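You operate a simulated robot arm through the tools that you are given. There is no shell and no other tool. Be economical: measure what you need, move in short steps, check, and stop when the job is done.

Carry out the task below with a simulated two-armed robot. There is one attempt and no reset: what you move stays moved.

## Task
Hold the gripped slab and comb its fins straight, then comb out the pile dent.
Fine: narrow comb for the slab, coarse comb for the pile; stand both back on their spots; dent no fin.

It is judged by the outcome, as a careful person would: the job done as asked, and still so three seconds after it is handed in. It fails if anything else is knocked over, pushed out of place, dropped, spilled or broken.

## Robot
Two 7-joint arms with two-finger parallel grippers on one trunk, on a base that drives. Base frame: it is fixed to the floor where the robot stands at the start and does not move with it; the origin is under the middle of the robot, x ahead of it, y to its left, z up. Units: mm, degrees, N and s.
The left shoulder is at the start at [70, 163, 1320], the right one opposite. With the tool pointing down near the work surface each hand reaches from about 360 to 880 mm from the robot's upright axis, wherever it stands, measured 20 degrees to its own side. Places, roughly: gripped slab (29x15x11 cm) [500, -400, 900]; pile dent [600, -800, 900]. Payload 3.43 kg a hand.
The tool frame of a hand sits at the grasp point between the pads (the TCP): z along the fingers, y along the line on which they close. The tips reach 34 mm beyond it. Largest opening 128 mm; finger width 24, thickness 12; the body of the gripper, 48 by 130 mm, starts 96 mm behind the TCP.
Orientation is that of the tool frame in the base frame, as [roll, pitch, yaw] about the fixed x, y, z axes, in that order (R = Rz(yaw) Ry(pitch) Rx(roll)). With the fingers straight down and closing along the base's y, the tool's x points along the base's -x, its y along +y and its z along -z.

## Interface
- The arms move only by the tool send_rows. It takes "left_plan", "right_plan" or both (then of equal length, played together; a hand with none holds still); each is one flat list of numbers, 7 for each row, row after row: the turn, a rotation vector about the base's x, y, z in degrees, then the shift along the base's x, y, z in mm, then the opening in per cent of the stroke, from 0 (shut) to 100 (fully open). In form: [ax, ay, az, tx, ty, tz, fingers, ax, ay, az, tx, ty, tz, fingers, ...]. A call has 1 to 20 rows; each row shifts and turns the commanded pose from where the row before left it. A row lasts 0.2 s, in which the tool goes at most 50 mm and 8.6 degrees; a call with a longer step from one row to the next is refused whole, and so is a gripper value outside its range. Where a pose cannot be reached the arm comes as near as it can. A force on the tool above 90 N (or 10 N above the force at the start of the call, whichever is more), or a blocked arm, ends the call early, and 0.2 s more pass. The fingers move at their own pace (about 153 mm/s each) and stop on an object; they squeeze with about 21 N. The grip force told is the motor's: it shows also when the fingers shut on nothing. Time passes only in rows, and 0.2 s behind the last, so rows that do not move let the fingers close. The reply holds the time, the measured pose of the TCP, the force on the tool along the base axes, the opening and the grip force, in the units named above and with some noise, with the torque about the TCP (base axes, N m) and any sound that the robot's microphone picked up.
- Cameras (640 x 400 px; columns grow to the right, rows downward): "scene" is now at [123.6, -44.2, 1539.3]; the picture's right is [-0.51, -0.86, 0.00], its down [-0.55, 0.33, -0.77] and it looks along [0.66, -0.40, -0.64] (base axes); focal length 288 px, centre (320, 200). "left" rides on the left gripper at [76, 11, -160] in its tool frame; the picture's right is [-0.15, 0.99, 0.00], its down [-0.88, -0.13, -0.46] and it looks along [-0.45, -0.07, 0.89] (tool axes); focal length 234 px, centre (320, 200). "right" rides on the right gripper at [76, -11, -160] in its tool frame; the picture's right is [0.15, 0.99, 0.00], its down [-0.88, 0.13, -0.46] and it looks along [-0.45, 0.07, 0.89] (tool axes); focal length 234 px, centre (320, 200). There is no depth. A picture from a camera that has moved, and an enlarged one, comes with that camera's place and axes in the base frame and with its lens.
- snapshot(camera): a new picture of that camera. It takes no simulated time.
- slide_trunk(by): slides the trunk up (or, below 0, down) by that many mm; the arms and the scene camera ride with it, the base frame stays. It gives what a move gives, with no picture.
- drive_base(legs): drives the robot by 1 to 6 legs, each [ahead, left, turn to the left] in mm, mm and degrees, along the robot's own axes; the way and the turn of a leg run together, so that a leg with both is an arc; at most 1500 mm and 180 degrees a leg. The arms and the cameras ride along, it lands a little off, and it stops where it bumps. It gives what a move gives.
- aim_head(pan, tilt): turns the head with the scene camera to pan (to the left, within 86 degrees either way) and tilt (down, from -29 to 69), counted from straight ahead of the robot. It gives what a move gives.
- close_up(camera, box): a new picture of the part [left, top, right, bottom] of that camera's present view, enlarged. It takes no simulated time.
- job_done(): hands the job in; it is judged then, once.

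Work in short steps. Places have to be worked out from the pictures, the camera data and where the tool is seen: move nearer, look again, correct. Check each grasp and each placing, and mend what went wrong. You have 120 turns and 92 pictures in all, those below and enlarged ones among them. Open the grippers and draw the arms clear of the work before you hand the job in, unless the task says otherwise; then end with one line.

The tools are called after "Request:" as name(argument=value, ...) on one line, values as JSON. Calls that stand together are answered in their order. send_rows: Moves the arms, as the interface text tells. Its arguments: {"type":"object","properties":{"left_plan":{"type":"array"},"right_plan":{"type":"array"}},"required":[]} The other tools are called the same way: slide_trunk (by) slides the trunk up or down; drive_base (legs) drives the base; aim_head (pan, tilt) turns the head that bears the scene camera; snapshot (camera) takes a picture; close_up (camera, box) takes an enlarged picture of a part of a camera's view; job_done () hands the job in.

At the start:

```text
time_s: 0.0
left_tcp_pos: [518.1, -61.3, 1310.3]
left_orientation: [179.9, -0.1, 180.0]
left_ft_force: [0.2, -0.5, -0.1]
left_moment: [0.02, 0.0, 0.0]
left_opening: 128.0
left_grip_force: 0.0
right_tcp_pos: [460.2, -520.4, 1294.4]
right_orientation: [-180.0, 0.1, -180.0]
right_ft_force: [-0.5, 0.1, 0.3]
right_moment: [-0.03, 0.0, 0.01]
right_opening: 127.9
right_grip_force: 0.0
trunk travel left (down, up): [-800.0, 140.0]
robot x, y, heading: [-2.9, -1.3, -0.1]
head pan, tilt: [-30.9, 39.6]
```

scene: 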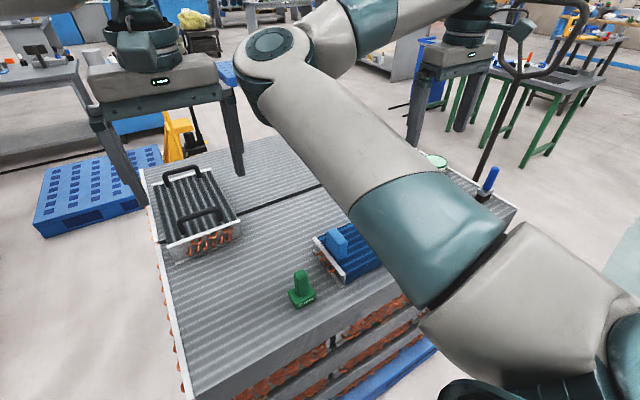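
right: 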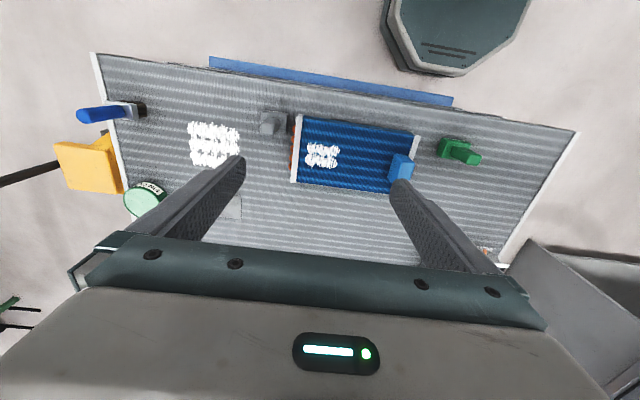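
left: 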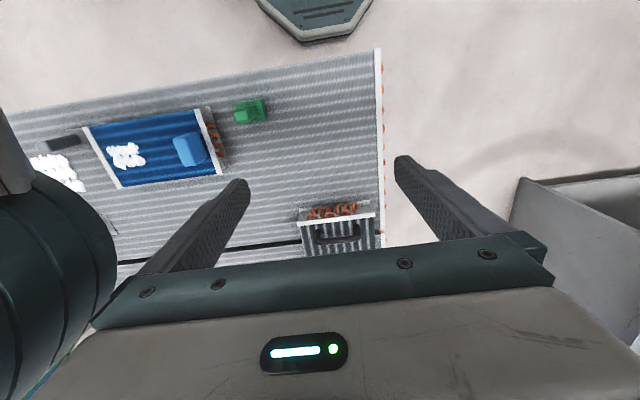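

I begin by looking closer at the parts: the enlarged right-hand view shows slab, combs and the white patches.

Request:
close_up(camera="right", box=[60, 80, 300, 230])

Request:
close_up(camera="right", box=[250, 90, 490, 240])

Request:
close_up(camera="scene", box=[260, 140, 540, 315])

```text
2.67 times, centred on (180, 155) of right
camera zoom: at [384.4, -532.4, 1454.3], right [-0.15, 0.99, 0.0], down [0.88, 0.13, 0.46], along [0.45, 0.07, -0.89], focal length 624 px, centre (693, 320)
```

zoom: 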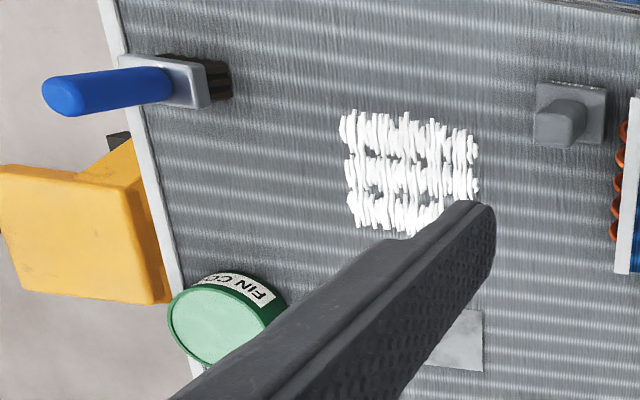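

```text
2.67 times, centred on (370, 165) of right
camera zoom: at [384.4, -532.4, 1454.3], right [-0.15, 0.99, 0.0], down [0.88, 0.13, 0.46], along [0.45, 0.07, -0.89], focal length 624 px, centre (187, 293)
```

zoom: 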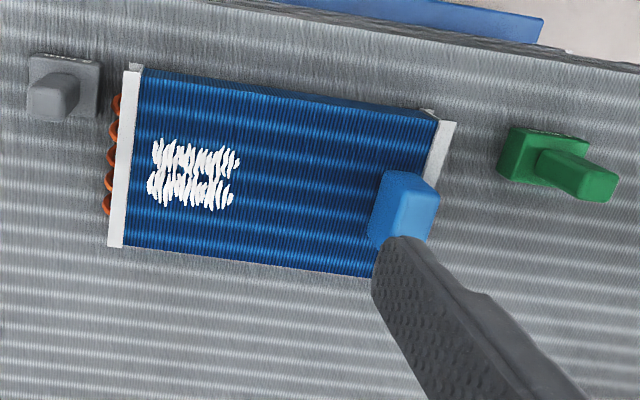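

```text
2.29 times, centred on (400, 228) of scene
camera zoom: at [123.6, -44.2, 1539.3], right [-0.51, -0.86, 0.0], down [-0.55, 0.33, -0.77], along [0.66, -0.4, -0.64], focal length 658 px, centre (137, 137)
```

zoom: 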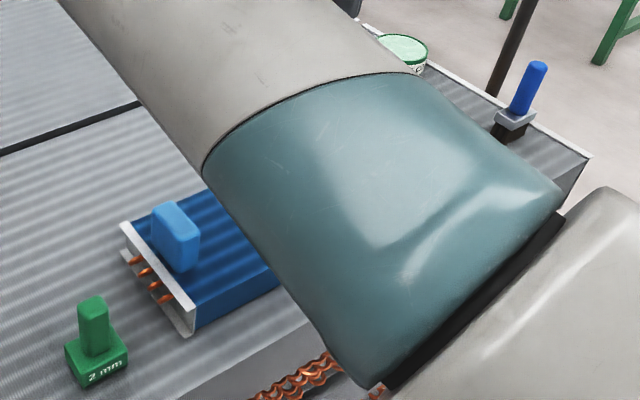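

The green piece is marked "2 mm"; a grey piece is near (482,-616), with a brush at the far right. I lower the right hand to look at the grey piece and the dents.

Request:
send_rows(right_plan=[0, 0, 0, -15, -21, -40, 100, 0, 0, 0, -15, -21, -40, 100, 0, 0, 0, -15, -21, -40, 100, 0, 0, 0, -15, -22, -40, 100])

Request:
close_up(camera="right", box=[230, 60, 430, 185])

Request:
snapshot(camera="right")

Request:
close_up(camera="left", box=[20, 70, 300, 245])

```text
time_s: 1.0
left_tcp_pos: [518.6, -64.0, 1310.4]
left_orientation: [180.0, 0.0, -180.0]
left_ft_force: [0.8, -0.7, 0.3]
left_moment: [0.02, 0.0, 0.01]
left_opening: 127.8
left_grip_force: 0.0
right_tcp_pos: [400.3, -607.4, 1132.6]
right_orientation: [179.9, -0.1, -179.9]
right_ft_force: [-0.6, -0.4, -0.5]
right_moment: [0.04, 0.04, 0.04]
right_opening: 127.8
right_grip_force: 0.0
trunk travel left (down, up): [-800.0, 140.0]
robot x, y, heading: [0.4, -5.1, 0.2]
head pan, tilt: [-30.9, 39.6]
```

```text
3.20 times, centred on (330, 122) of right
camera zoom: at [324.3, -619.8, 1292.4], right [-0.15, 0.99, 0.0], down [0.88, 0.13, 0.46], along [0.45, 0.07, -0.89], focal length 749 px, centre (288, 448)
```

zoom: 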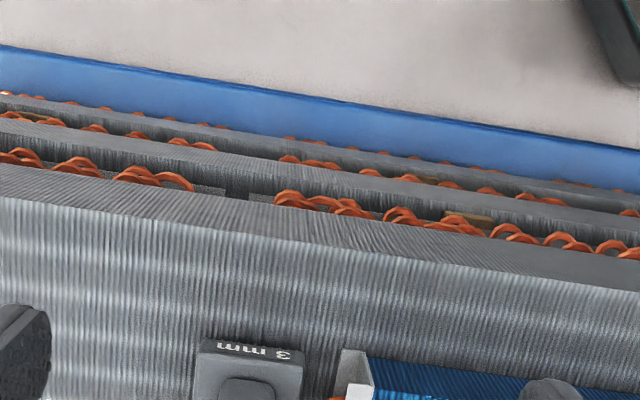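

```text
84 pictures are left
camera right: at [324.3, -619.8, 1292.4], right [-0.15, 0.99, 0.0], down [0.88, 0.13, 0.46], along [0.45, 0.07, -0.89], focal length 234 px, centre (320, 200)
```

right: 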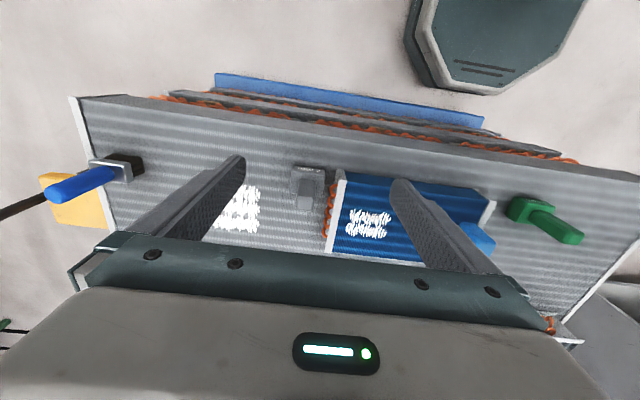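

```text
2.29 times, centred on (160, 158) of left
camera zoom: at [444.3, -53.5, 1470.4], right [0.15, 0.99, 0.0], down [0.88, -0.13, 0.46], along [0.45, -0.07, -0.89], focal length 535 px, centre (686, 297)
```

zoom: 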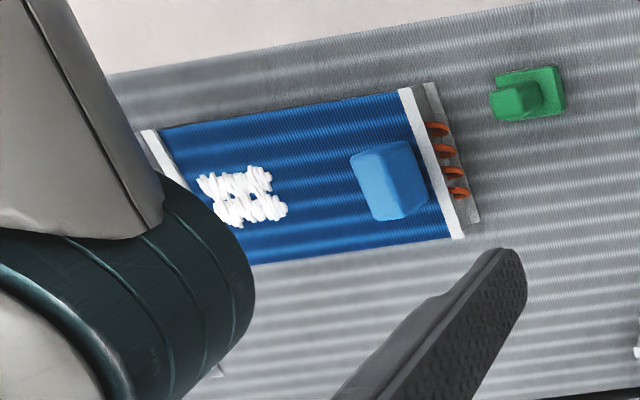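

Grey is "3 mm" (coarse, for the pile) and green "2 mm" (narrow, for the slab); the fins run along x. I raise and draw in the right hand, then drive sideways so everything is in reach.

Request:
send_rows(right_plan=[0, 0, 0, 0, 0, 45, 100, 0, 0, 0, 0, 30, 35, 100, 0, 0, 0, 0, 45, 20, 100, 0, 0, 0, 0, 45, 0, 100, 0, 0, 0, 0, 45, 0, 100, 0, 0, 0, 0, 45, 0, 100])

Request:
drive_base(legs=[[0, -365, 0]])

Request:
aim_head(pan=0, tilt=50)

Request:
snapshot(camera="scene")

Request:
snapshot(camera="right")

```text
time_s: 2.4
left_tcp_pos: [524.1, -41.6, 1307.1]
left_orientation: [177.7, 0.0, -179.0]
left_ft_force: [5.2, 61.6, 6.5]
left_moment: [-2.81, 0.27, -0.61]
left_opening: 18.0
left_grip_force: 0.0
right_tcp_pos: [396.1, -419.3, 1237.1]
right_orientation: [-180.0, 0.0, 178.8]
right_ft_force: [-0.4, 0.1, 0.1]
right_moment: [-0.05, -0.04, -0.03]
right_opening: 127.9
right_grip_force: 0.0
trunk travel left (down, up): [-800.0, 140.0]
robot x, y, heading: [-2.0, 0.1, 0.0]
head pan, tilt: [-30.9, 39.6]
stopped in row 6 (left hand): the force on the tool passed its limit (the readings are from after the stop); the commanded pose is now the measured one
```

```text
time_s: 4.7
left_tcp_pos: [523.0, -412.7, 1305.6]
left_orientation: [177.9, 0.1, -179.2]
left_ft_force: [33.2, 59.7, 1.7]
left_moment: [-2.67, 1.51, 0.13]
left_opening: 13.4
left_grip_force: 0.0
right_tcp_pos: [395.7, -786.9, 1235.6]
right_orientation: [-180.0, 0.1, 179.1]
right_ft_force: [0.0, 0.2, -0.3]
right_moment: [0.0, -0.03, 0.0]
right_opening: 127.7
right_grip_force: 0.1
trunk travel left (down, up): [-800.0, 140.0]
robot x, y, heading: [-0.5, -366.8, -0.2]
head pan, tilt: [-30.9, 39.6]
```

```text
time_s: 5.7
left_tcp_pos: [525.7, -407.6, 1306.0]
left_orientation: [177.4, 0.0, -178.6]
left_ft_force: [32.3, 60.0, 1.0]
left_moment: [-2.75, 1.45, 0.31]
left_opening: 27.5
left_grip_force: 0.0
right_tcp_pos: [394.9, -789.0, 1236.2]
right_orientation: [180.0, 0.1, 178.8]
right_ft_force: [-0.2, -0.4, -0.3]
right_moment: [0.02, -0.04, -0.02]
right_opening: 127.9
right_grip_force: 0.0
trunk travel left (down, up): [-800.0, 140.0]
robot x, y, heading: [1.4, -366.7, -0.1]
head pan, tilt: [0.0, 50.0]
```

```text
82 pictures are left
camera scene: at [126.8, -367.0, 1524.5], right [0.0, -1.0, 0.0], down [-0.77, 0.0, -0.64], along [0.64, 0.0, -0.77], focal length 288 px, centre (320, 200)
```

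scene: 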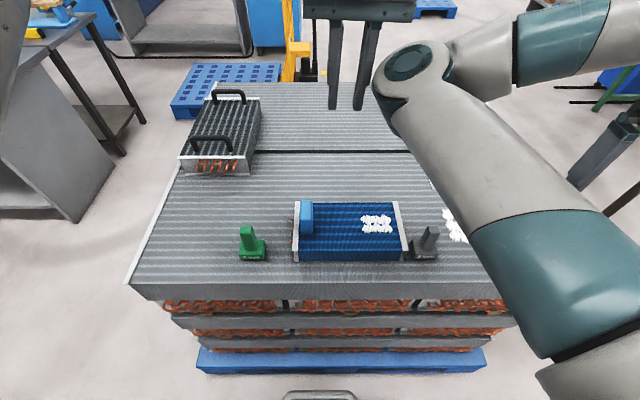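

```text
81 pictures are left
camera right: at [318.7, -798.5, 1395.4], right [-0.13, 0.99, 0.0], down [0.88, 0.11, 0.46], along [0.45, 0.06, -0.89], focal length 234 px, centre (320, 200)
```

right: 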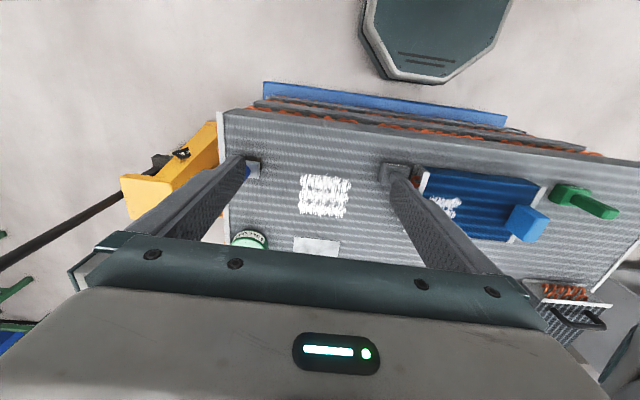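

The right elbow is pressing against the left fingers, so I pull the left hand away to the left.

Request:
send_rows(left_plan=[0, 0, 0, 0, 40, 0, 100, 0, 0, 0, 0, 45, 0, 100, 0, 0, 0, 0, 45, 0, 100, 0, 0, 0, 0, 45, 0, 100, 0, 0, 0, 0, 45, 0, 100, 0, 0, 0, 0, 30, 0, 100])

Request:
close_up(camera="scene", box=[230, 190, 450, 270])

Request:
snapshot(camera="scene")

```text
time_s: 7.1
left_tcp_pos: [522.4, -160.5, 1306.6]
left_orientation: [177.8, 0.1, -179.4]
left_ft_force: [-0.1, 0.4, 0.3]
left_moment: [-0.02, -0.02, 0.0]
left_opening: 127.8
left_grip_force: 0.0
right_tcp_pos: [395.9, -787.0, 1236.4]
right_orientation: [-179.9, 0.1, 178.9]
right_ft_force: [0.5, 0.2, 0.1]
right_moment: [-0.03, 0.0, 0.0]
right_opening: 127.8
right_grip_force: 0.1
trunk travel left (down, up): [-800.0, 140.0]
robot x, y, heading: [-2.5, -366.8, -0.2]
head pan, tilt: [0.0, 50.0]
```

```text
2.91 times, centred on (340, 230) of scene
camera zoom: at [125.8, -365.9, 1524.5], right [0.0, -1.0, 0.0], down [-0.77, 0.0, -0.64], along [0.64, 0.0, -0.77], focal length 838 px, centre (262, 113)
```

zoom: 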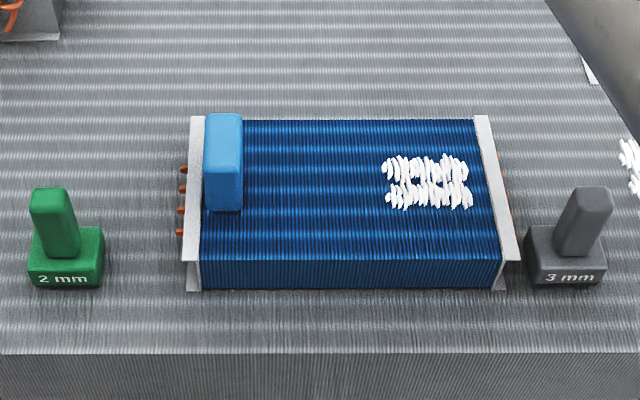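

```text
79 pictures are left
camera scene: at [125.8, -365.9, 1524.5], right [0.0, -1.0, 0.0], down [-0.77, 0.0, -0.64], along [0.64, 0.0, -0.77], focal length 288 px, centre (320, 200)
```

scene: 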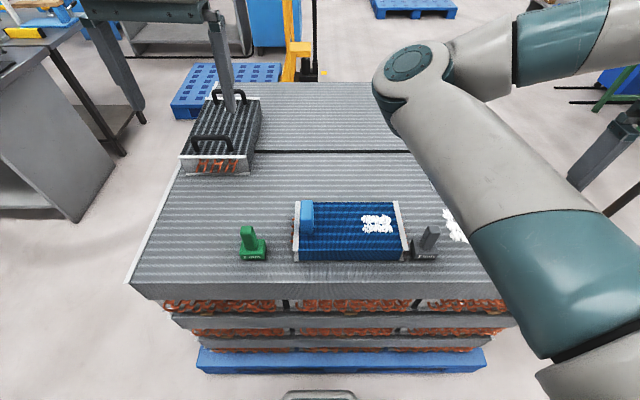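

The view is clear: green stands near (480,-205) and grey near (480,-615), the slab top is at z≈945, and the grip is at its left end. I move the right hand above the green comb while the left clears away.

Request:
send_rows(right_plan=[0, 0, 0, 0, 40, 0, 100, 0, 0, 0, 4, 45, 0, 100, 0, 0, 0, 4, 45, 0, 100, 0, 0, 0, 4, 45, 0, 100, 0, 0, 0, 4, 45, 0, 100, 0, 0, 0, 4, 45, 0, 100, 0, 0, 0, 4, 45, 0, 100, 0, 0, 0, 4, 45, 0, 100, 0, 0, 0, 4, 45, 0, 100, 0, 0, 0, 4, 45, 0, 100, 0, 0, 0, 4, 45, 0, 100, 0, 0, 0, 4, 45, 0, 100, 0, 0, 0, 4, 45, 0, 100], left_plan=[0, 0, 0, 0, 40, 0, 100, 0, 0, 0, 0, 40, 0, 100, 0, 0, 0, 0, 40, 0, 100, 0, 0, 0, 0, 40, 0, 100, 0, 0, 0, 0, 40, 0, 100, 0, 0, 0, 0, 0, 0, 100, 0, 0, 0, 0, 0, 0, 100, 0, 0, 0, 0, 0, 0, 100, 0, 0, 0, 0, 0, 0, 100, 0, 0, 0, 0, 0, 0, 100, 0, 0, 0, 0, 0, 0, 100, 0, 0, 0, 0, 0, 0, 100, 0, 0, 0, 0, 0, 0, 100])

Request:
snapshot(camera="right")

Request:
snapshot(camera="scene")

```text
time_s: 9.9
left_tcp_pos: [523.3, 37.5, 1305.0]
left_orientation: [177.8, -0.1, -179.2]
left_ft_force: [-1.0, -0.4, 0.2]
left_moment: [-0.02, -0.04, 0.0]
left_opening: 128.0
left_grip_force: 0.1
right_tcp_pos: [284.6, -686.2, 1293.5]
right_orientation: [179.9, 0.0, 179.0]
right_ft_force: [0.3, -0.3, -0.6]
right_moment: [0.0, 0.01, 0.02]
right_opening: 128.0
right_grip_force: 0.0
right hand out of reach, approached as far as the arm can: row 1, 2, 3, 4, 5, 6, 7, 8, 9, 10, 11, 12, 13
trunk travel left (down, up): [-800.0, 140.0]
robot x, y, heading: [0.4, -363.7, 0.1]
head pan, tilt: [0.0, 50.0]
```

```text
78 pictures are left
camera right: at [207.8, -697.1, 1453.2], right [-0.13, 0.99, 0.0], down [0.88, 0.11, 0.46], along [0.45, 0.06, -0.89], focal length 234 px, centre (320, 200)
```

right: 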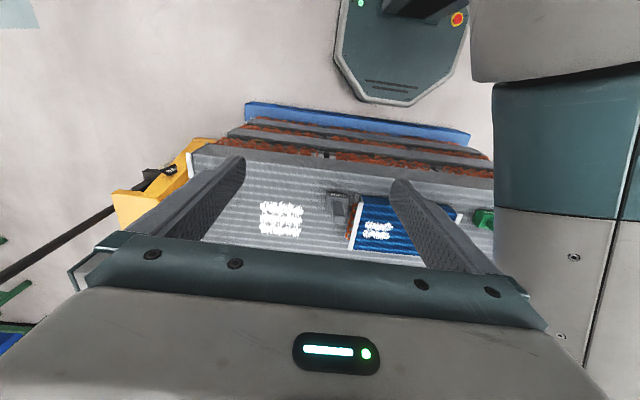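

```text
77 pictures are left
camera scene: at [125.9, -366.3, 1524.5], right [0.0, -1.0, 0.0], down [-0.77, 0.0, -0.64], along [0.64, 0.0, -0.77], focal length 288 px, centre (320, 200)
```

scene: 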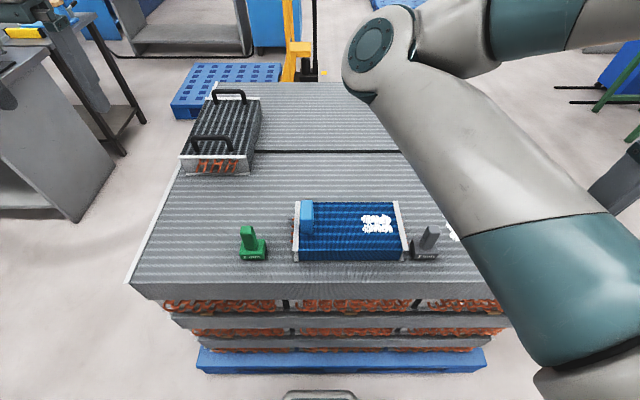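

The right arm was folded too close at that height. I extend forward and lower in small steps to see where the commanded pose is.

Request:
send_rows(right_plan=[0, 0, 0, 20, 0, -30, 100, 0, 0, 0, 20, 0, -30, 100, 0, 0, 0, 20, 0, -30, 100])

```text
time_s: 10.7
left_tcp_pos: [525.6, 35.8, 1305.2]
left_orientation: [177.7, -0.1, -179.2]
left_ft_force: [0.3, 0.7, -1.3]
left_moment: [0.02, 0.04, 0.02]
left_opening: 127.9
left_grip_force: 0.2
right_tcp_pos: [329.7, -724.6, 1209.8]
right_orientation: [179.9, 0.2, 179.0]
right_ft_force: [-0.4, -1.3, 0.0]
right_moment: [0.02, 0.0, -0.02]
right_opening: 128.1
right_grip_force: 0.0
right hand out of reach, approached as far as the arm can: row 1, 2, 3
trunk travel left (down, up): [-800.0, 140.0]
robot x, y, heading: [-0.0, -362.3, -0.4]
head pan, tilt: [0.0, 50.0]
```

The command is likely still far left; I bring it back toward the hand's side.

Request:
send_rows(right_plan=[0, 0, 0, 0, -45, 0, 100, 0, 0, 0, 0, -45, 0, 100, 0, 0, 0, 0, -45, 0, 100, 0, 0, 0, 0, -45, 0, 100, 0, 0, 0, 0, -45, 0, 100, 0, 0, 0, 0, -45, 0, 100, 0, 0, 0, 0, -45, 0, 100, 0, 0, 0, 0, -45, 0, 100])

```text
time_s: 12.5
left_tcp_pos: [523.7, 35.0, 1307.0]
left_orientation: [177.6, 0.0, -179.2]
left_ft_force: [-0.3, -0.1, -0.9]
left_moment: [0.02, -0.05, -0.04]
left_opening: 127.7
left_grip_force: 0.1
right_tcp_pos: [330.2, -1085.1, 1209.4]
right_orientation: [179.8, 0.2, 178.9]
right_ft_force: [-1.1, 0.3, 0.0]
right_moment: [0.05, -0.02, 0.01]
right_opening: 128.2
right_grip_force: 0.0
trunk travel left (down, up): [-800.0, 140.0]
robot x, y, heading: [-1.0, -372.0, -0.3]
head pan, tilt: [0.0, 50.0]
```

The command follows the measured pose. I bring the right hand forward and in, then lower it nearer the work height, where reach is better.

Request:
send_rows(right_plan=[0, 0, 0, 22, 40, 0, 100, 0, 0, 0, 22, 40, 0, 100, 0, 0, 0, 22, 40, 0, 100, 0, 0, 0, 22, 40, 0, 100, 0, 0, 0, 22, 40, 0, 100, 0, 0, 0, 22, 40, 0, 100, 0, 0, 0, 22, 40, 0, 100, 0, 0, 0, 22, 40, -20, 100, 0, 0, 0, 10, 40, -25, 100, 0, 0, 0, 0, 40, -25, 100, 0, 0, 0, 0, 40, -25, 100, 0, 0, 0, 0, 40, 0, 100])

Request:
snapshot(camera="scene")

```text
time_s: 15.1
left_tcp_pos: [524.5, 36.1, 1305.8]
left_orientation: [177.7, 0.0, -179.2]
left_ft_force: [0.3, 0.2, -1.3]
left_moment: [0.01, -0.01, 0.0]
left_opening: 128.1
left_grip_force: 0.1
right_tcp_pos: [544.7, -758.5, 1119.2]
right_orientation: [179.8, 0.1, 178.9]
right_ft_force: [0.3, -0.7, -0.8]
right_moment: [-0.01, -0.01, -0.04]
right_opening: 128.0
right_grip_force: 0.2
right hand out of reach, approached as far as the arm can: row 9, 10, 11, 12
trunk travel left (down, up): [-800.0, 140.0]
robot x, y, heading: [1.8, -366.5, -0.2]
head pan, tilt: [0.0, 50.0]
```

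```text
76 pictures are left
camera scene: at [126.7, -367.3, 1524.5], right [0.0, -1.0, 0.0], down [-0.77, 0.0, -0.64], along [0.64, 0.0, -0.77], focal length 288 px, centre (320, 200)
```

scene: 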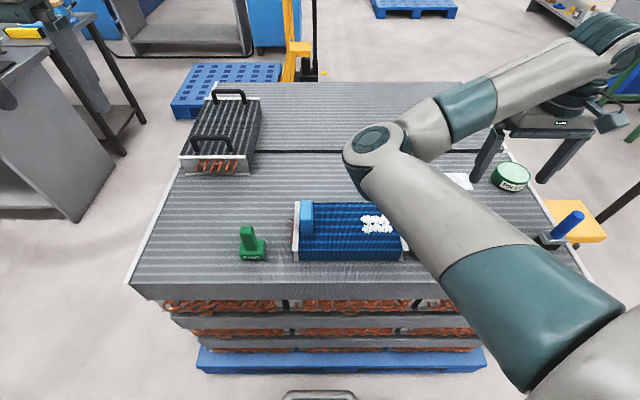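

The right elbow sits inboard and limits inward motion at this height. I try lowering here, over the empty pile area, then moving in.

Request:
send_rows(right_plan=[0, 0, 0, 0, 0, -30, 100, 0, 0, 0, 0, 0, -30, 100, 0, 0, 0, 0, 20, 0, 100, 0, 0, 0, 0, 20, 0, 100])

```text
time_s: 16.1
left_tcp_pos: [525.0, 36.7, 1306.3]
left_orientation: [177.7, -0.1, -179.3]
left_ft_force: [-0.4, -0.7, 0.1]
left_moment: [-0.02, 0.02, 0.0]
left_opening: 127.9
left_grip_force: 0.1
right_tcp_pos: [559.5, -748.9, 1052.6]
right_orientation: [179.8, 0.2, 179.1]
right_ft_force: [-0.3, 0.5, -0.4]
right_moment: [0.04, -0.01, -0.01]
right_opening: 127.9
right_grip_force: 0.0
right hand out of reach, approached as far as the arm can: row 3, 4
trunk travel left (down, up): [-800.0, 140.0]
robot x, y, heading: [0.1, -367.0, -0.3]
head pan, tilt: [0.0, 50.0]
```

Lowering works but inward does not; I test whether turning the tool about the vertical frees the inward motion.

Request:
send_rows(right_plan=[0, 0, 8, 0, 0, 0, 100, 0, 0, 8, 0, 0, 0, 100, 0, 0, 8, 0, 0, 0, 100, 0, 0, 0, 0, 20, 0, 100, 0, 0, 0, 0, 20, 0, 100])

```text
time_s: 17.3
left_tcp_pos: [524.7, 37.2, 1305.7]
left_orientation: [177.7, 0.1, -179.2]
left_ft_force: [-0.7, 0.0, -0.3]
left_moment: [-0.01, 0.01, 0.02]
left_opening: 128.0
left_grip_force: 0.0
right_tcp_pos: [573.9, -740.5, 1046.6]
right_orientation: [179.9, 0.1, -157.0]
right_ft_force: [-0.4, -1.2, 0.6]
right_moment: [0.01, -0.01, 0.02]
right_opening: 128.2
right_grip_force: 0.0
right hand out of reach, approached as far as the arm can: row 4, 5
trunk travel left (down, up): [-800.0, 140.0]
robot x, y, heading: [-1.3, -364.7, -0.3]
head pan, tilt: [0.0, 50.0]
```

Inward motion is blocked because the right elbow is swung inboard to its limit. I look at how the left arm is bent for comparison, and at the right arm too.

Request:
aim_head(pan=50, tilt=25)

Request:
snapshot(camera="scene")

Request:
aim_head(pan=-45, tilt=35)

Request:
snapshot(camera="scene")

```text
time_s: 18.4
left_tcp_pos: [524.0, 36.5, 1306.0]
left_orientation: [177.7, 0.0, -179.3]
left_ft_force: [0.5, 0.6, 0.2]
left_moment: [0.01, -0.01, -0.01]
left_opening: 127.9
left_grip_force: 0.0
right_tcp_pos: [574.6, -741.1, 1048.4]
right_orientation: [180.0, 0.1, -157.0]
right_ft_force: [0.1, -0.6, -0.5]
right_moment: [0.0, -0.01, -0.03]
right_opening: 128.2
right_grip_force: 0.0
trunk travel left (down, up): [-800.0, 140.0]
robot x, y, heading: [-0.5, -370.2, -0.2]
head pan, tilt: [50.0, 25.0]
```

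```text
75 pictures are left
camera scene: at [109.3, -296.4, 1561.9], right [0.76, -0.65, 0.0], down [-0.27, -0.32, -0.91], along [0.59, 0.69, -0.42], focal length 288 px, centre (320, 200)
```

scene: 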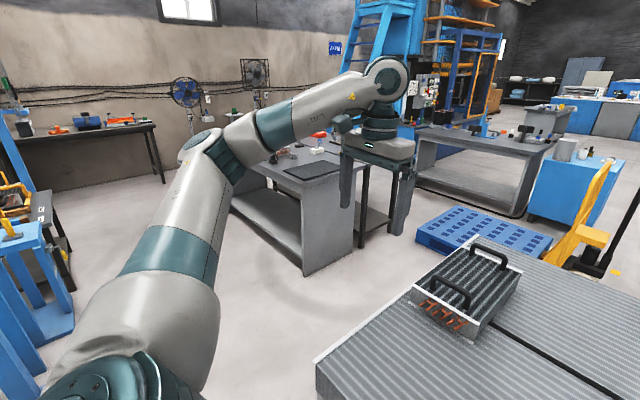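

```text
time_s: 20.2
left_tcp_pos: [524.1, 36.5, 1306.5]
left_orientation: [177.7, -0.1, -179.3]
left_ft_force: [0.3, 0.1, -0.1]
left_moment: [-0.01, -0.03, -0.01]
left_opening: 127.8
left_grip_force: 0.1
right_tcp_pos: [573.6, -741.8, 1047.0]
right_orientation: [179.9, 0.1, -157.1]
right_ft_force: [-0.5, 0.3, 0.3]
right_moment: [0.02, 0.01, 0.02]
right_opening: 128.0
right_grip_force: 0.1
trunk travel left (down, up): [-800.0, 140.0]
robot x, y, heading: [-1.6, -366.5, -0.3]
head pan, tilt: [-45.0, 35.0]
```

```text
74 pictures are left
camera scene: at [111.9, -429.2, 1546.2], right [-0.71, -0.71, 0.0], down [-0.4, 0.41, -0.82], along [0.58, -0.58, -0.57], focal length 288 px, centre (320, 200)
```

scene: 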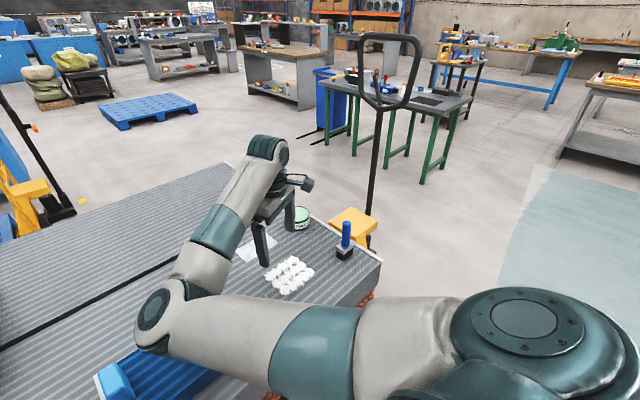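

The left arm bends outboard (normal) and the right bends inboard. I try to re-bend it: raise, stretch it nearly straight ahead, then swing left past straight so the elbow folds to the outside.

Request:
send_rows(right_plan=[0, 0, -8, 0, 0, 45, 100, 0, 0, -8, 0, 0, 45, 100, 0, 0, -7, 0, 0, 45, 100, 0, 0, 0, 40, 0, 0, 100, 0, 0, 0, 40, 0, 0, 100, 0, 0, 0, 40, 0, 0, 100, 0, 0, 0, 40, 10, 0, 100, 0, 0, 0, 40, 20, 0, 100, 0, 0, 0, 40, 30, 0, 100, 0, 0, 0, 30, 30, 0, 100])

Request:
snapshot(camera="scene")

```text
time_s: 22.4
left_tcp_pos: [525.5, 37.1, 1306.3]
left_orientation: [177.8, 0.0, -179.3]
left_ft_force: [0.8, -1.2, 0.0]
left_moment: [-0.01, 0.02, 0.02]
left_opening: 127.8
left_grip_force: 0.1
right_tcp_pos: [824.0, -668.6, 1185.1]
right_orientation: [179.9, 0.2, 179.8]
right_ft_force: [-0.5, 0.1, 0.1]
right_moment: [-0.01, -0.05, 0.01]
right_opening: 127.9
right_grip_force: 0.1
right hand out of reach, approached as far as the arm can: row 1, 3, 10
trunk travel left (down, up): [-800.0, 140.0]
robot x, y, heading: [-2.0, -364.5, -0.3]
head pan, tilt: [-45.0, 35.0]
```

```text
73 pictures are left
camera scene: at [111.8, -428.2, 1546.2], right [-0.71, -0.7, 0.0], down [-0.4, 0.41, -0.82], along [0.58, -0.58, -0.57], focal length 288 px, centre (320, 200)
```

scene: 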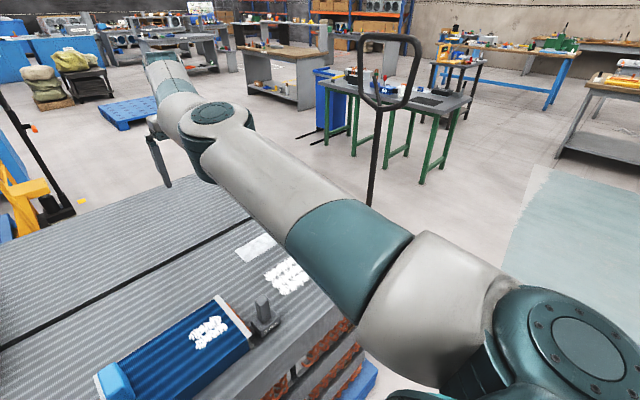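

The arm is almost straight. Now I swing it left at full stretch, past the shoulder's limit.

Request:
send_rows(right_plan=[0, 0, 0, 4, 40, 0, 100, 0, 0, 0, 4, 40, 0, 100, 0, 0, 0, 3, 40, 0, 100, 0, 0, 0, 0, 40, 0, 100, 0, 0, 0, 0, 40, 0, 100, 0, 0, 0, -3, 40, 0, 100, 0, 0, 0, -5, 40, 0, 100, 0, 0, 0, -8, 40, 0, 100, 0, 0, 0, -12, 40, 0, 100, 0, 0, 0, -15, 40, 0, 100, 0, 0, 0, -18, 40, 0, 100])

Request:
aim_head(pan=-10, tilt=40)

Request:
snapshot(camera="scene")

```text
time_s: 24.8
left_tcp_pos: [524.2, 37.0, 1306.5]
left_orientation: [177.9, 0.1, -179.2]
left_ft_force: [-0.6, 0.4, 0.5]
left_moment: [-0.02, -0.01, -0.02]
left_opening: 128.1
left_grip_force: 0.0
right_tcp_pos: [806.8, -479.0, 1180.9]
right_orientation: [179.8, 0.3, 180.0]
right_ft_force: [-0.5, 0.2, 0.0]
right_moment: [0.01, -0.01, 0.02]
right_opening: 128.0
right_grip_force: 0.0
right hand out of reach, approached as far as the arm can: row 3, 4, 5, 6, 7, 8, 9, 10, 11
trunk travel left (down, up): [-800.0, 140.0]
robot x, y, heading: [0.7, -365.1, -0.3]
head pan, tilt: [-45.0, 35.0]
```

```text
time_s: 25.8
left_tcp_pos: [524.4, 37.1, 1306.5]
left_orientation: [177.8, 0.0, -179.2]
left_ft_force: [-0.1, -0.6, -0.2]
left_moment: [-0.01, -0.02, 0.01]
left_opening: 128.2
left_grip_force: 0.1
right_tcp_pos: [807.1, -477.6, 1179.8]
right_orientation: [179.9, 0.2, 179.9]
right_ft_force: [0.4, 0.5, 0.6]
right_moment: [0.02, 0.02, 0.01]
right_opening: 128.1
right_grip_force: 0.1
trunk travel left (down, up): [-800.0, 140.0]
robot x, y, heading: [-0.3, -365.1, -0.1]
head pan, tilt: [-10.0, 40.0]
```

```text
72 pictures are left
camera scene: at [133.4, -381.8, 1538.6], right [-0.18, -0.98, 0.0], down [-0.63, 0.11, -0.77], along [0.75, -0.14, -0.64], focal length 288 px, centre (320, 200)
```

scene: 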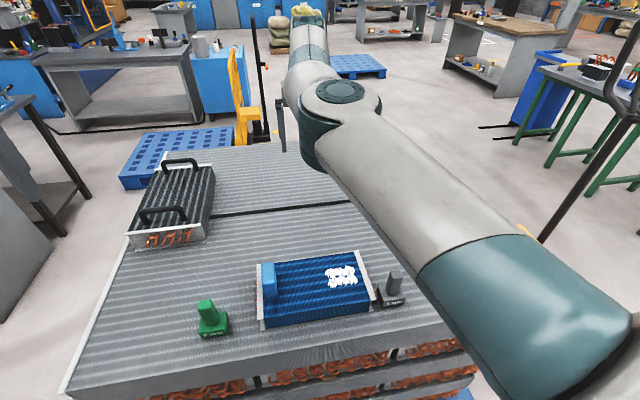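

The elbow stays inboard, so it must swivel. I stretch the arm straight again, away from the limit, and roll the hand about the forward axis (wrist in place), so the upper-arm roll takes part of the turn and lifts the elbow.

Request:
send_rows(right_plan=[0, 0, 0, 8, -40, 0, 100, 0, 0, 0, 8, -40, 0, 100, 0, 0, 0, 8, -40, 0, 100, 0, 0, 0, 8, -40, 0, 100, 8, 0, 0, 0, 30.6, 2.2, 100, 8, 0, 0, 0, 30.1, 6.4, 100, 8, 0, 0, 0, 28.8, 10.3, 100, 8, 0, 0, 0, 27.1, 14.5, 100, 8, 0, 0, 0, 24.9, 18, 100, 8, 0, 0, 0, 22, 21.3, 100, 8, 0, 0, 0, 18.9, 24.2, 100, 8, 0, 0, 0, 15.4, 26.6, 100, 8, 0, 0, 0, 11.4, 28.4, 100, 8, 0, 0, 0, 7.5, 29.7, 100, 8, 0, 0, 0, 3.1, 30.6, 100])

Request:
snapshot(camera="scene")

```text
time_s: 29.0
left_tcp_pos: [525.1, 36.5, 1305.7]
left_orientation: [177.9, 0.0, -179.1]
left_ft_force: [0.0, 0.0, -0.4]
left_moment: [0.04, 0.03, 0.0]
left_opening: 128.0
left_grip_force: 0.0
right_tcp_pos: [823.3, -417.2, 1390.2]
right_orientation: [91.8, 0.0, 179.8]
right_ft_force: [-1.2, -0.1, 0.3]
right_moment: [0.0, 0.03, -0.03]
right_opening: 127.9
right_grip_force: 0.0
right hand out of reach, approached as far as the arm can: row 4, 12, 15
trunk travel left (down, up): [-800.0, 140.0]
robot x, y, heading: [-1.3, -367.9, -0.3]
head pan, tilt: [-10.0, 40.0]
```

```text
71 pictures are left
camera scene: at [133.2, -381.5, 1538.6], right [-0.18, -0.98, 0.0], down [-0.63, 0.11, -0.77], along [0.75, -0.14, -0.64], focal length 288 px, centre (320, 200)
```

scene: 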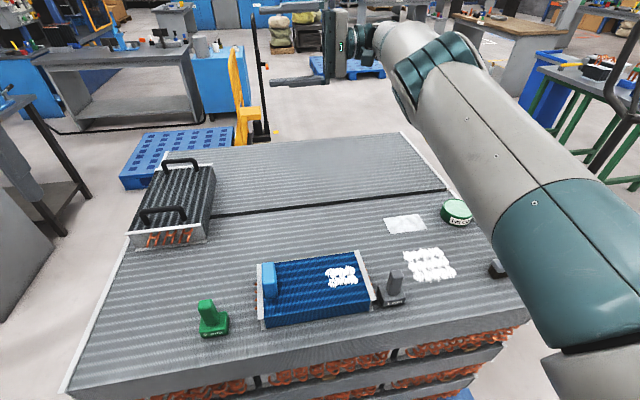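

The swivel worked: the elbow now bends in a vertical plane. I retract to bend it in that plane before rolling the hand back down.

Request:
send_rows(right_plan=[0, 0, 0, -40, 0, 0, 100, 0, 0, 0, -40, 0, 0, 100, 0, 0, 0, -40, 0, 0, 100, 0, 0, 0, -40, 0, 0, 100])

Request:
snapshot(camera="scene")

```text
time_s: 30.0
left_tcp_pos: [523.5, 37.1, 1306.9]
left_orientation: [177.8, -0.1, -179.1]
left_ft_force: [0.1, 1.2, 0.4]
left_moment: [-0.06, 0.0, -0.03]
left_opening: 127.9
left_grip_force: 0.2
right_tcp_pos: [701.5, -403.3, 1395.2]
right_orientation: [92.6, 0.0, 179.3]
right_ft_force: [0.5, 0.3, 0.0]
right_moment: [-0.03, -0.02, 0.03]
right_opening: 128.0
right_grip_force: 0.2
right hand out of reach, approached as far as the arm can: row 3, 4
trunk travel left (down, up): [-800.0, 140.0]
robot x, y, heading: [-2.2, -367.4, -0.4]
head pan, tilt: [-10.0, 40.0]
```

```text
70 pictures are left
camera scene: at [133.0, -380.4, 1538.7], right [-0.18, -0.98, 0.0], down [-0.63, 0.11, -0.77], along [0.75, -0.14, -0.64], focal length 288 px, centre (320, 200)
```

scene: 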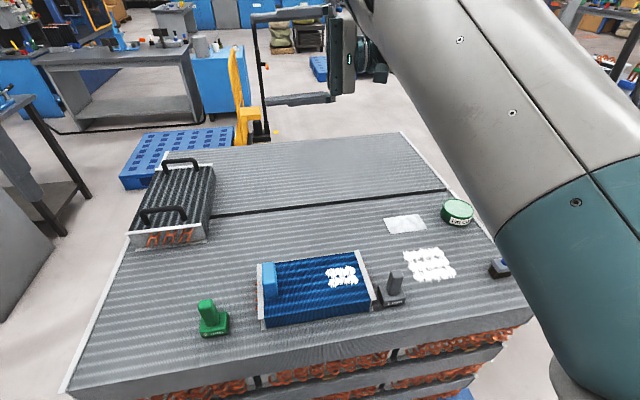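

The elbow is now up. I roll the hand back to fingers-down about the wrist.

Request:
send_rows(right_plan=[-8, 0, 0, 0, -3, -30, 100, -8, 0, 0, 0, -7, -30, 100, -8, 0, 0, 0, -11, -28, 100, -8, 0, 0, 0, -15, -27, 100, -8, 0, 0, 0, -19, -24, 100, -8, 0, 0, 0, -22, -21, 100, -8, 0, 0, 0, -25, -18, 100, -8, 0, 0, 0, -27, -14, 100, -8, 0, 0, 0, -29, -10, 100, -8, 0, 0, 0, -30, -6, 100, -7, 0, 0, 0, -30, -2, 100])

Request:
snapshot(camera="scene")

```text
time_s: 32.4
left_tcp_pos: [524.9, 37.4, 1305.7]
left_orientation: [177.7, 0.0, -179.2]
left_ft_force: [-0.5, 0.7, 0.3]
left_moment: [-0.02, -0.02, -0.01]
left_opening: 127.9
left_grip_force: 0.1
right_tcp_pos: [700.9, -623.7, 1184.3]
right_orientation: [178.8, 0.0, 179.9]
right_ft_force: [-0.1, 0.5, -0.2]
right_moment: [0.01, 0.02, 0.01]
right_opening: 127.8
right_grip_force: 0.0
trunk travel left (down, up): [-800.0, 140.0]
robot x, y, heading: [3.7, -366.6, -0.1]
head pan, tilt: [-10.0, 40.0]
```

```text
69 pictures are left
camera scene: at [133.3, -381.8, 1538.6], right [-0.18, -0.98, 0.0], down [-0.63, 0.11, -0.77], along [0.75, -0.14, -0.64], focal length 288 px, centre (320, 200)
```

scene: 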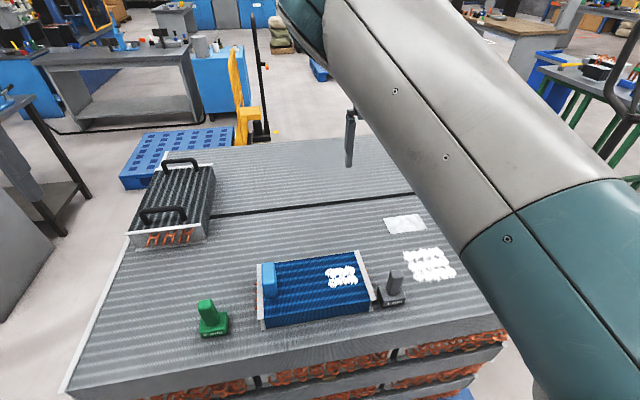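

Elbow up and fingers down. I now bring the right hand in toward the green comb.

Request:
send_rows(right_plan=[1, 0, 0, -30, 10, -10, 100, 0, 0, 0, -30, 20, -10, 100, 0, 0, 0, -30, 30, -10, 100, 0, 0, 0, -30, 35, -10, 100, 0, 0, 0, -25, 40, -10, 100, 0, 0, 0, -25, 40, -10, 100, 0, 0, 0, -20, 40, 0, 100, 0, 0, 0, -20, 40, 0, 100, 0, 0, 0, -20, 40, 0, 100, 0, 0, 0, -10, 40, 0, 100, 0, 0, 0, 0, 40, 0, 100])

Request:
snapshot(camera="scene")

Request:
snapshot(camera="right")

```text
time_s: 34.8
left_tcp_pos: [524.5, 38.0, 1304.7]
left_orientation: [177.9, 0.0, -179.2]
left_ft_force: [-0.7, 0.7, -0.1]
left_moment: [-0.03, 0.03, 0.0]
left_opening: 128.4
left_grip_force: 0.1
right_tcp_pos: [641.4, -618.5, 1135.0]
right_orientation: [176.4, -0.6, 178.7]
right_ft_force: [-1.4, 0.9, 0.7]
right_moment: [-0.02, 0.0, 0.01]
right_opening: 127.9
right_grip_force: 0.1
right hand out of reach, approached as far as the arm can: row 2, 3, 4, 5, 6, 7, 8, 9, 10, 11
trunk travel left (down, up): [-800.0, 140.0]
robot x, y, heading: [-2.6, -367.1, -0.4]
head pan, tilt: [-10.0, 40.0]
```

```text
68 pictures are left
camera scene: at [133.9, -381.3, 1538.6], right [-0.18, -0.98, 0.0], down [-0.63, 0.11, -0.77], along [0.75, -0.14, -0.64], focal length 288 px, centre (320, 200)
```

scene: 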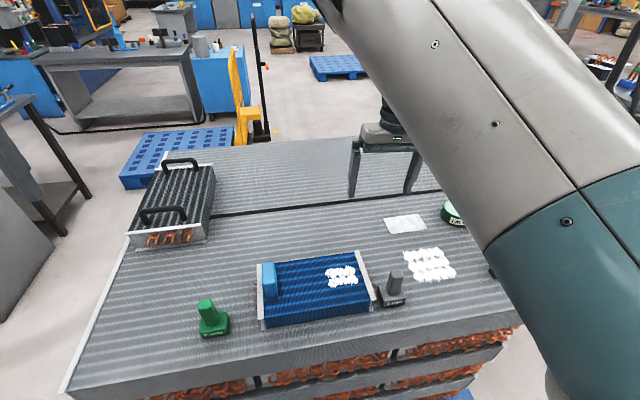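

```text
67 pictures are left
camera right: at [566.9, -638.1, 1294.4], right [-0.12, 0.99, 0.06], down [0.89, 0.08, 0.45], along [0.44, 0.11, -0.89], focal length 234 px, centre (320, 200)
```

right: 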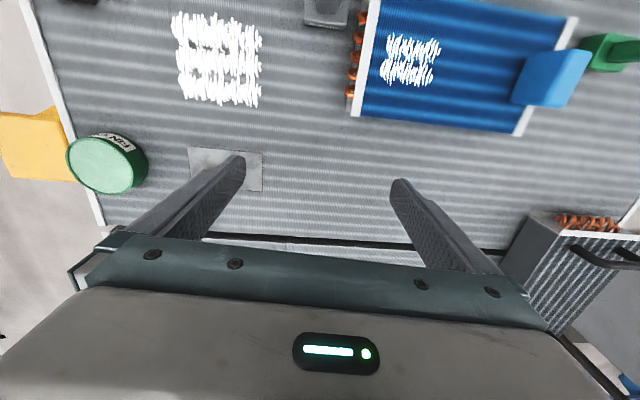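

Still blocked, so I repeat the ratchet to swing the elbow from up to outboard: stretch, roll, retract, unroll.

Request:
send_rows(right_plan=[3, 0, 0, 40, -5, 10, 100, 0, 0, 0, 40, -5, 10, 100, 0, 0, 0, 40, -5, 10, 100, 0, 0, 0, 40, -5, 10, 100, 0, 0, 0, 30, 0, 5, 100, 8, 0, 0, 0, 30.6, 2.2, 100, 8, 0, 0, 0, 30.1, 6.4, 100, 8, 0, 0, 0, 28.8, 10.3, 100, 8, 0, 0, 0, 27.1, 14.5, 100, 8, 0, 0, 0, 24.9, 18, 100, 8, 0, 0, 0, 22, 21.3, 100, 8, 0, 0, 0, 18.9, 24.2, 100, 8, 0, 0, 0, 15.4, 26.6, 100, 8, 0, 0, 0, 11.4, 28.4, 100, 8, 0, 0, 0, 7.5, 29.7, 100, 8, 0, 0, 0, 3.1, 30.6, 100])

Request:
snapshot(camera="scene")

```text
time_s: 38.2
left_tcp_pos: [523.1, 36.9, 1305.5]
left_orientation: [177.8, 0.1, -179.2]
left_ft_force: [-0.9, -0.8, 0.2]
left_moment: [0.02, -0.02, 0.01]
left_opening: 128.3
left_grip_force: 0.0
right_tcp_pos: [825.1, -413.7, 1400.9]
right_orientation: [86.8, 0.0, 179.7]
right_ft_force: [0.2, 0.2, 0.1]
right_moment: [-0.02, -0.01, 0.02]
right_opening: 128.0
right_grip_force: 0.1
right hand out of reach, approached as far as the arm can: row 5, 16
trunk travel left (down, up): [-800.0, 140.0]
robot x, y, heading: [-0.2, -366.5, -0.0]
head pan, tilt: [-10.0, 40.0]
```

```text
66 pictures are left
camera scene: at [133.3, -381.6, 1538.6], right [-0.18, -0.98, 0.0], down [-0.63, 0.11, -0.77], along [0.75, -0.14, -0.64], focal length 288 px, centre (320, 200)
```

scene: 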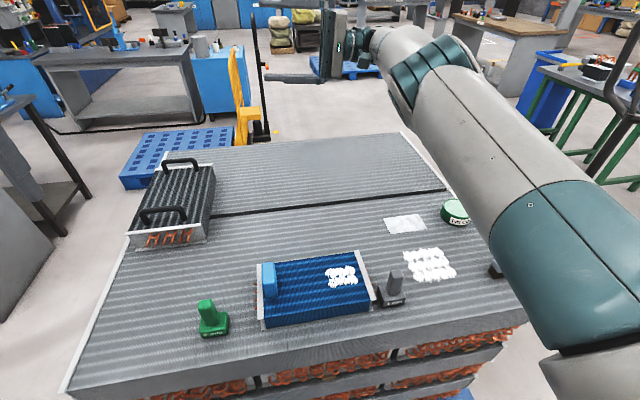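

Same state as before; I keep rolling beyond 90° here so the elbow passes over to the outside.

Request:
send_rows(right_plan=[8, 0, 0, 0, -1, 30.8, 100, 8, 0, 0, 0, -5.4, 30.1, 100, 8, 0, 0, 0, -9.5, 29.3, 100, 8, 0, 0, 0, -13.4, 27.5, 100, 8, 0, 0, 0, -17.2, 25.5, 100, 8, 0, 0, 0, -20.5, 22.7, 100, 8, 0, 0, 0, -23.5, 19.8, 100, 8, 0, 0, 0, -26.2, 16.3, 100, 8, 0, 0, 0, -27.9, 12.5, 100])

Request:
snapshot(camera="scene")

```text
time_s: 40.2
left_tcp_pos: [524.1, 34.4, 1306.7]
left_orientation: [177.7, 0.0, -179.2]
left_ft_force: [-1.0, 0.0, -0.3]
left_moment: [0.07, 0.01, 0.01]
left_opening: 128.3
left_grip_force: 0.0
right_tcp_pos: [802.8, -565.2, 1540.1]
right_orientation: [45.6, 4.9, 169.7]
right_ft_force: [0.2, 0.1, -0.6]
right_moment: [0.02, -0.02, 0.03]
right_opening: 128.0
right_grip_force: 0.0
right hand out of reach, approached as far as the arm can: row 1, 2, 3, 4, 5, 6, 7, 8, 9
trunk travel left (down, up): [-800.0, 140.0]
robot x, y, heading: [0.2, -363.6, -0.1]
head pan, tilt: [-10.0, 40.0]
```

```text
65 pictures are left
camera scene: at [132.9, -384.0, 1538.7], right [-0.18, -0.98, 0.0], down [-0.63, 0.11, -0.77], along [0.75, -0.13, -0.64], focal length 288 px, centre (320, 200)
```

scene: 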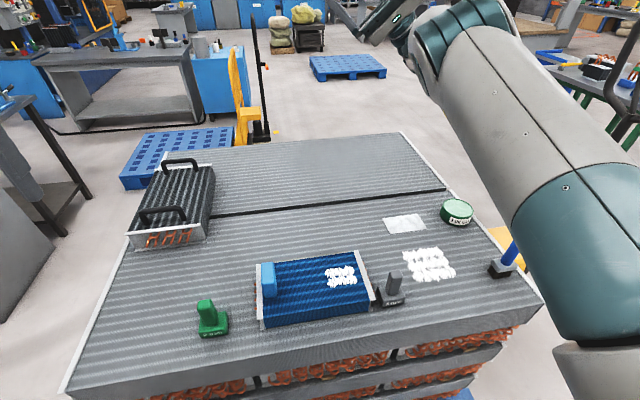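

The roll reached joint limits. The elbow-up shape is fine if the hand works lower relative to the shoulder, so I unroll while retracting slightly, then will raise the trunk and lower the hand.

Request:
send_rows(right_plan=[-8, 0, 0, -7, 19.8, -23.5, 100, -8, 0, 0, -7, 16.3, -26.2, 100, -8, 0, 0, -7, 12.5, -27.9, 100, -8, 0, 0, -7, 8.4, -29.5, 100, -8, 0, 0, -7, 4.4, -30.4, 100, -8, 0, 0, -7, 0, -30.8, 100, -8, 0, 0, -7, -4.4, -30.4, 100, -8, 0, 0, -7, -8.4, -29.5, 100, -8, 0, 0, -7, -12.5, -27.9, 100, -8, 0, 0, -7, -16.3, -26.2, 100, -8, 0, 0, -7, -19.8, -23.5, 100, -8, 0, 0, -7, -22.7, -20.5, 100, -8, 0, 0, -7, -25.5, -17.2, 100, -8, 0, 0, -7, -27.5, -13.4, 100, -8, 0, 0, -7, -29.3, -9.5, 100, -8, 0, 0, -7, -30, -5.5, 100, -6, 0, 0, 0, -23, -1, 100])

Request:
slide_trunk(by=130)

```text
time_s: 43.8
left_tcp_pos: [523.7, 36.5, 1307.1]
left_orientation: [177.7, 0.0, -179.1]
left_ft_force: [0.0, 0.6, 0.2]
left_moment: [-0.02, 0.01, 0.0]
left_opening: 127.9
left_grip_force: 0.1
right_tcp_pos: [700.7, -720.3, 1170.6]
right_orientation: [-179.3, 4.0, -169.4]
right_ft_force: [-0.4, -0.3, 0.0]
right_moment: [-0.03, -0.02, -0.01]
right_opening: 127.9
right_grip_force: 0.2
right hand out of reach, approached as far as the arm can: row 1, 2
trunk travel left (down, up): [-800.0, 140.0]
robot x, y, heading: [-3.0, -368.4, -0.3]
head pan, tilt: [-10.0, 40.0]
```

```text
time_s: 45.4
left_tcp_pos: [524.3, 37.3, 1436.4]
left_orientation: [177.7, 0.0, -179.2]
left_ft_force: [-0.4, 0.2, 0.3]
left_moment: [0.01, 0.0, -0.01]
left_opening: 128.0
left_grip_force: 0.1
right_tcp_pos: [702.1, -720.9, 1299.0]
right_orientation: [-179.4, 3.9, -169.2]
right_ft_force: [0.1, 0.7, 0.3]
right_moment: [-0.02, -0.01, -0.01]
right_opening: 127.8
right_grip_force: 0.0
trunk travel left (down, up): [-930.0, 10.0]
robot x, y, heading: [-1.5, -369.5, 0.1]
head pan, tilt: [-10.0, 40.0]
```

Now I straighten the tool and lower the right hand while drawing it in toward the slab's far side.

Request:
send_rows(right_plan=[0, 2, -5.4, 0, 0, -40, 100, 0, 2, -5.3, 0, 0, -40, 100, 0, 0, 0, 0, 0, -40, 100, 0, 0, 0, 0, 0, -40, 100, 0, 0, 0, 0, 0, -30, 100, 0, 0, 0, -20, 25, 0, 100, 0, 0, 0, -20, 25, 0, 100, 0, 0, 0, -20, 25, 0, 100, 0, 0, 0, -20, 25, 0, 100])

Request:
aim_head(pan=-10, tilt=45)

Request:
snapshot(camera="scene")

```text
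time_s: 47.4
left_tcp_pos: [523.1, 36.9, 1436.0]
left_orientation: [177.8, 0.0, -179.2]
left_ft_force: [-0.8, 0.7, 0.2]
left_moment: [0.0, -0.05, -0.01]
left_opening: 128.0
left_grip_force: 0.0
right_tcp_pos: [624.5, -624.7, 1111.5]
right_orientation: [-179.9, 0.1, -179.9]
right_ft_force: [-0.7, 0.6, -0.2]
right_moment: [0.01, -0.02, 0.01]
right_opening: 127.9
right_grip_force: 0.2
right hand out of reach, approached as far as the arm can: row 9
trunk travel left (down, up): [-930.0, 10.0]
robot x, y, heading: [0.9, -365.9, -0.4]
head pan, tilt: [-10.0, 40.0]
```

```text
time_s: 48.0
left_tcp_pos: [524.3, 37.9, 1436.7]
left_orientation: [177.8, 0.0, -179.1]
left_ft_force: [-0.6, 0.0, -0.7]
left_moment: [-0.02, -0.02, -0.01]
left_opening: 127.8
left_grip_force: 0.0
right_tcp_pos: [623.3, -625.0, 1111.0]
right_orientation: [-179.8, 0.0, 179.9]
right_ft_force: [-0.6, -0.2, 0.1]
right_moment: [0.03, 0.02, 0.01]
right_opening: 127.9
right_grip_force: 0.0
trunk travel left (down, up): [-930.0, 10.0]
robot x, y, heading: [0.8, -371.0, -0.2]
head pan, tilt: [-10.0, 45.0]
```

```text
64 pictures are left
camera scene: at [129.2, -380.8, 1661.5], right [-0.18, -0.98, 0.0], down [-0.7, 0.12, -0.71], along [0.7, -0.13, -0.71], focal length 288 px, centre (320, 200)
```

scene: 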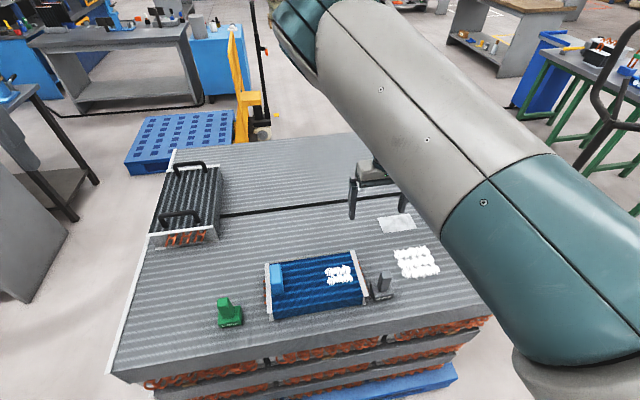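

The shoulder pan is at its left limit with the elbow up-left. I turn the tool about vertical by a large angle, so the wrist limit drags the elbow toward the outside.

Request:
send_rows(right_plan=[0, 0, 8, 0, 0, 0, 100, 0, 0, 8, 0, 0, 0, 100, 0, 0, 8, 0, 0, 0, 100, 0, 0, 8, 0, 0, 0, 100, 0, 0, 8, 0, 0, 0, 100, 0, 0, 8, 0, 0, 0, 100, 0, 0, 8, 0, 0, 0, 100, 0, 0, 8, 0, 0, 0, 100, 0, 0, 8, 0, 0, 0, 100, 0, 0, 8, 0, 0, 0, 100, 0, 0, 8, 0, 0, 0, 100, 0, 0, 8, 0, 0, 0, 100, 0, 0, 8, 0, 0, 0, 100, 0, 0, 8, 0, 0, 0, 100])

Request:
snapshot(camera="scene")

```text
time_s: 51.0
left_tcp_pos: [524.8, 36.6, 1436.5]
left_orientation: [177.8, 0.0, -179.2]
left_ft_force: [-0.2, 0.4, 0.0]
left_moment: [0.02, 0.0, -0.02]
left_opening: 128.3
left_grip_force: 0.1
right_tcp_pos: [623.9, -625.3, 1109.5]
right_orientation: [-179.8, -0.1, -67.9]
right_ft_force: [0.1, -0.1, 0.6]
right_moment: [0.03, -0.01, 0.0]
right_opening: 127.8
right_grip_force: 0.0
trunk travel left (down, up): [-930.0, 10.0]
robot x, y, heading: [-1.2, -363.3, -0.2]
head pan, tilt: [-10.0, 45.0]
```

```text
63 pictures are left
camera scene: at [129.8, -381.1, 1661.4], right [-0.18, -0.98, 0.0], down [-0.7, 0.13, -0.71], along [0.7, -0.13, -0.71], focal length 288 px, centre (320, 200)
```

scene: 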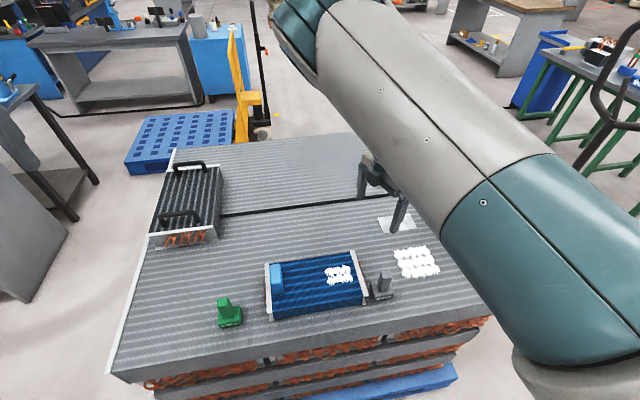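

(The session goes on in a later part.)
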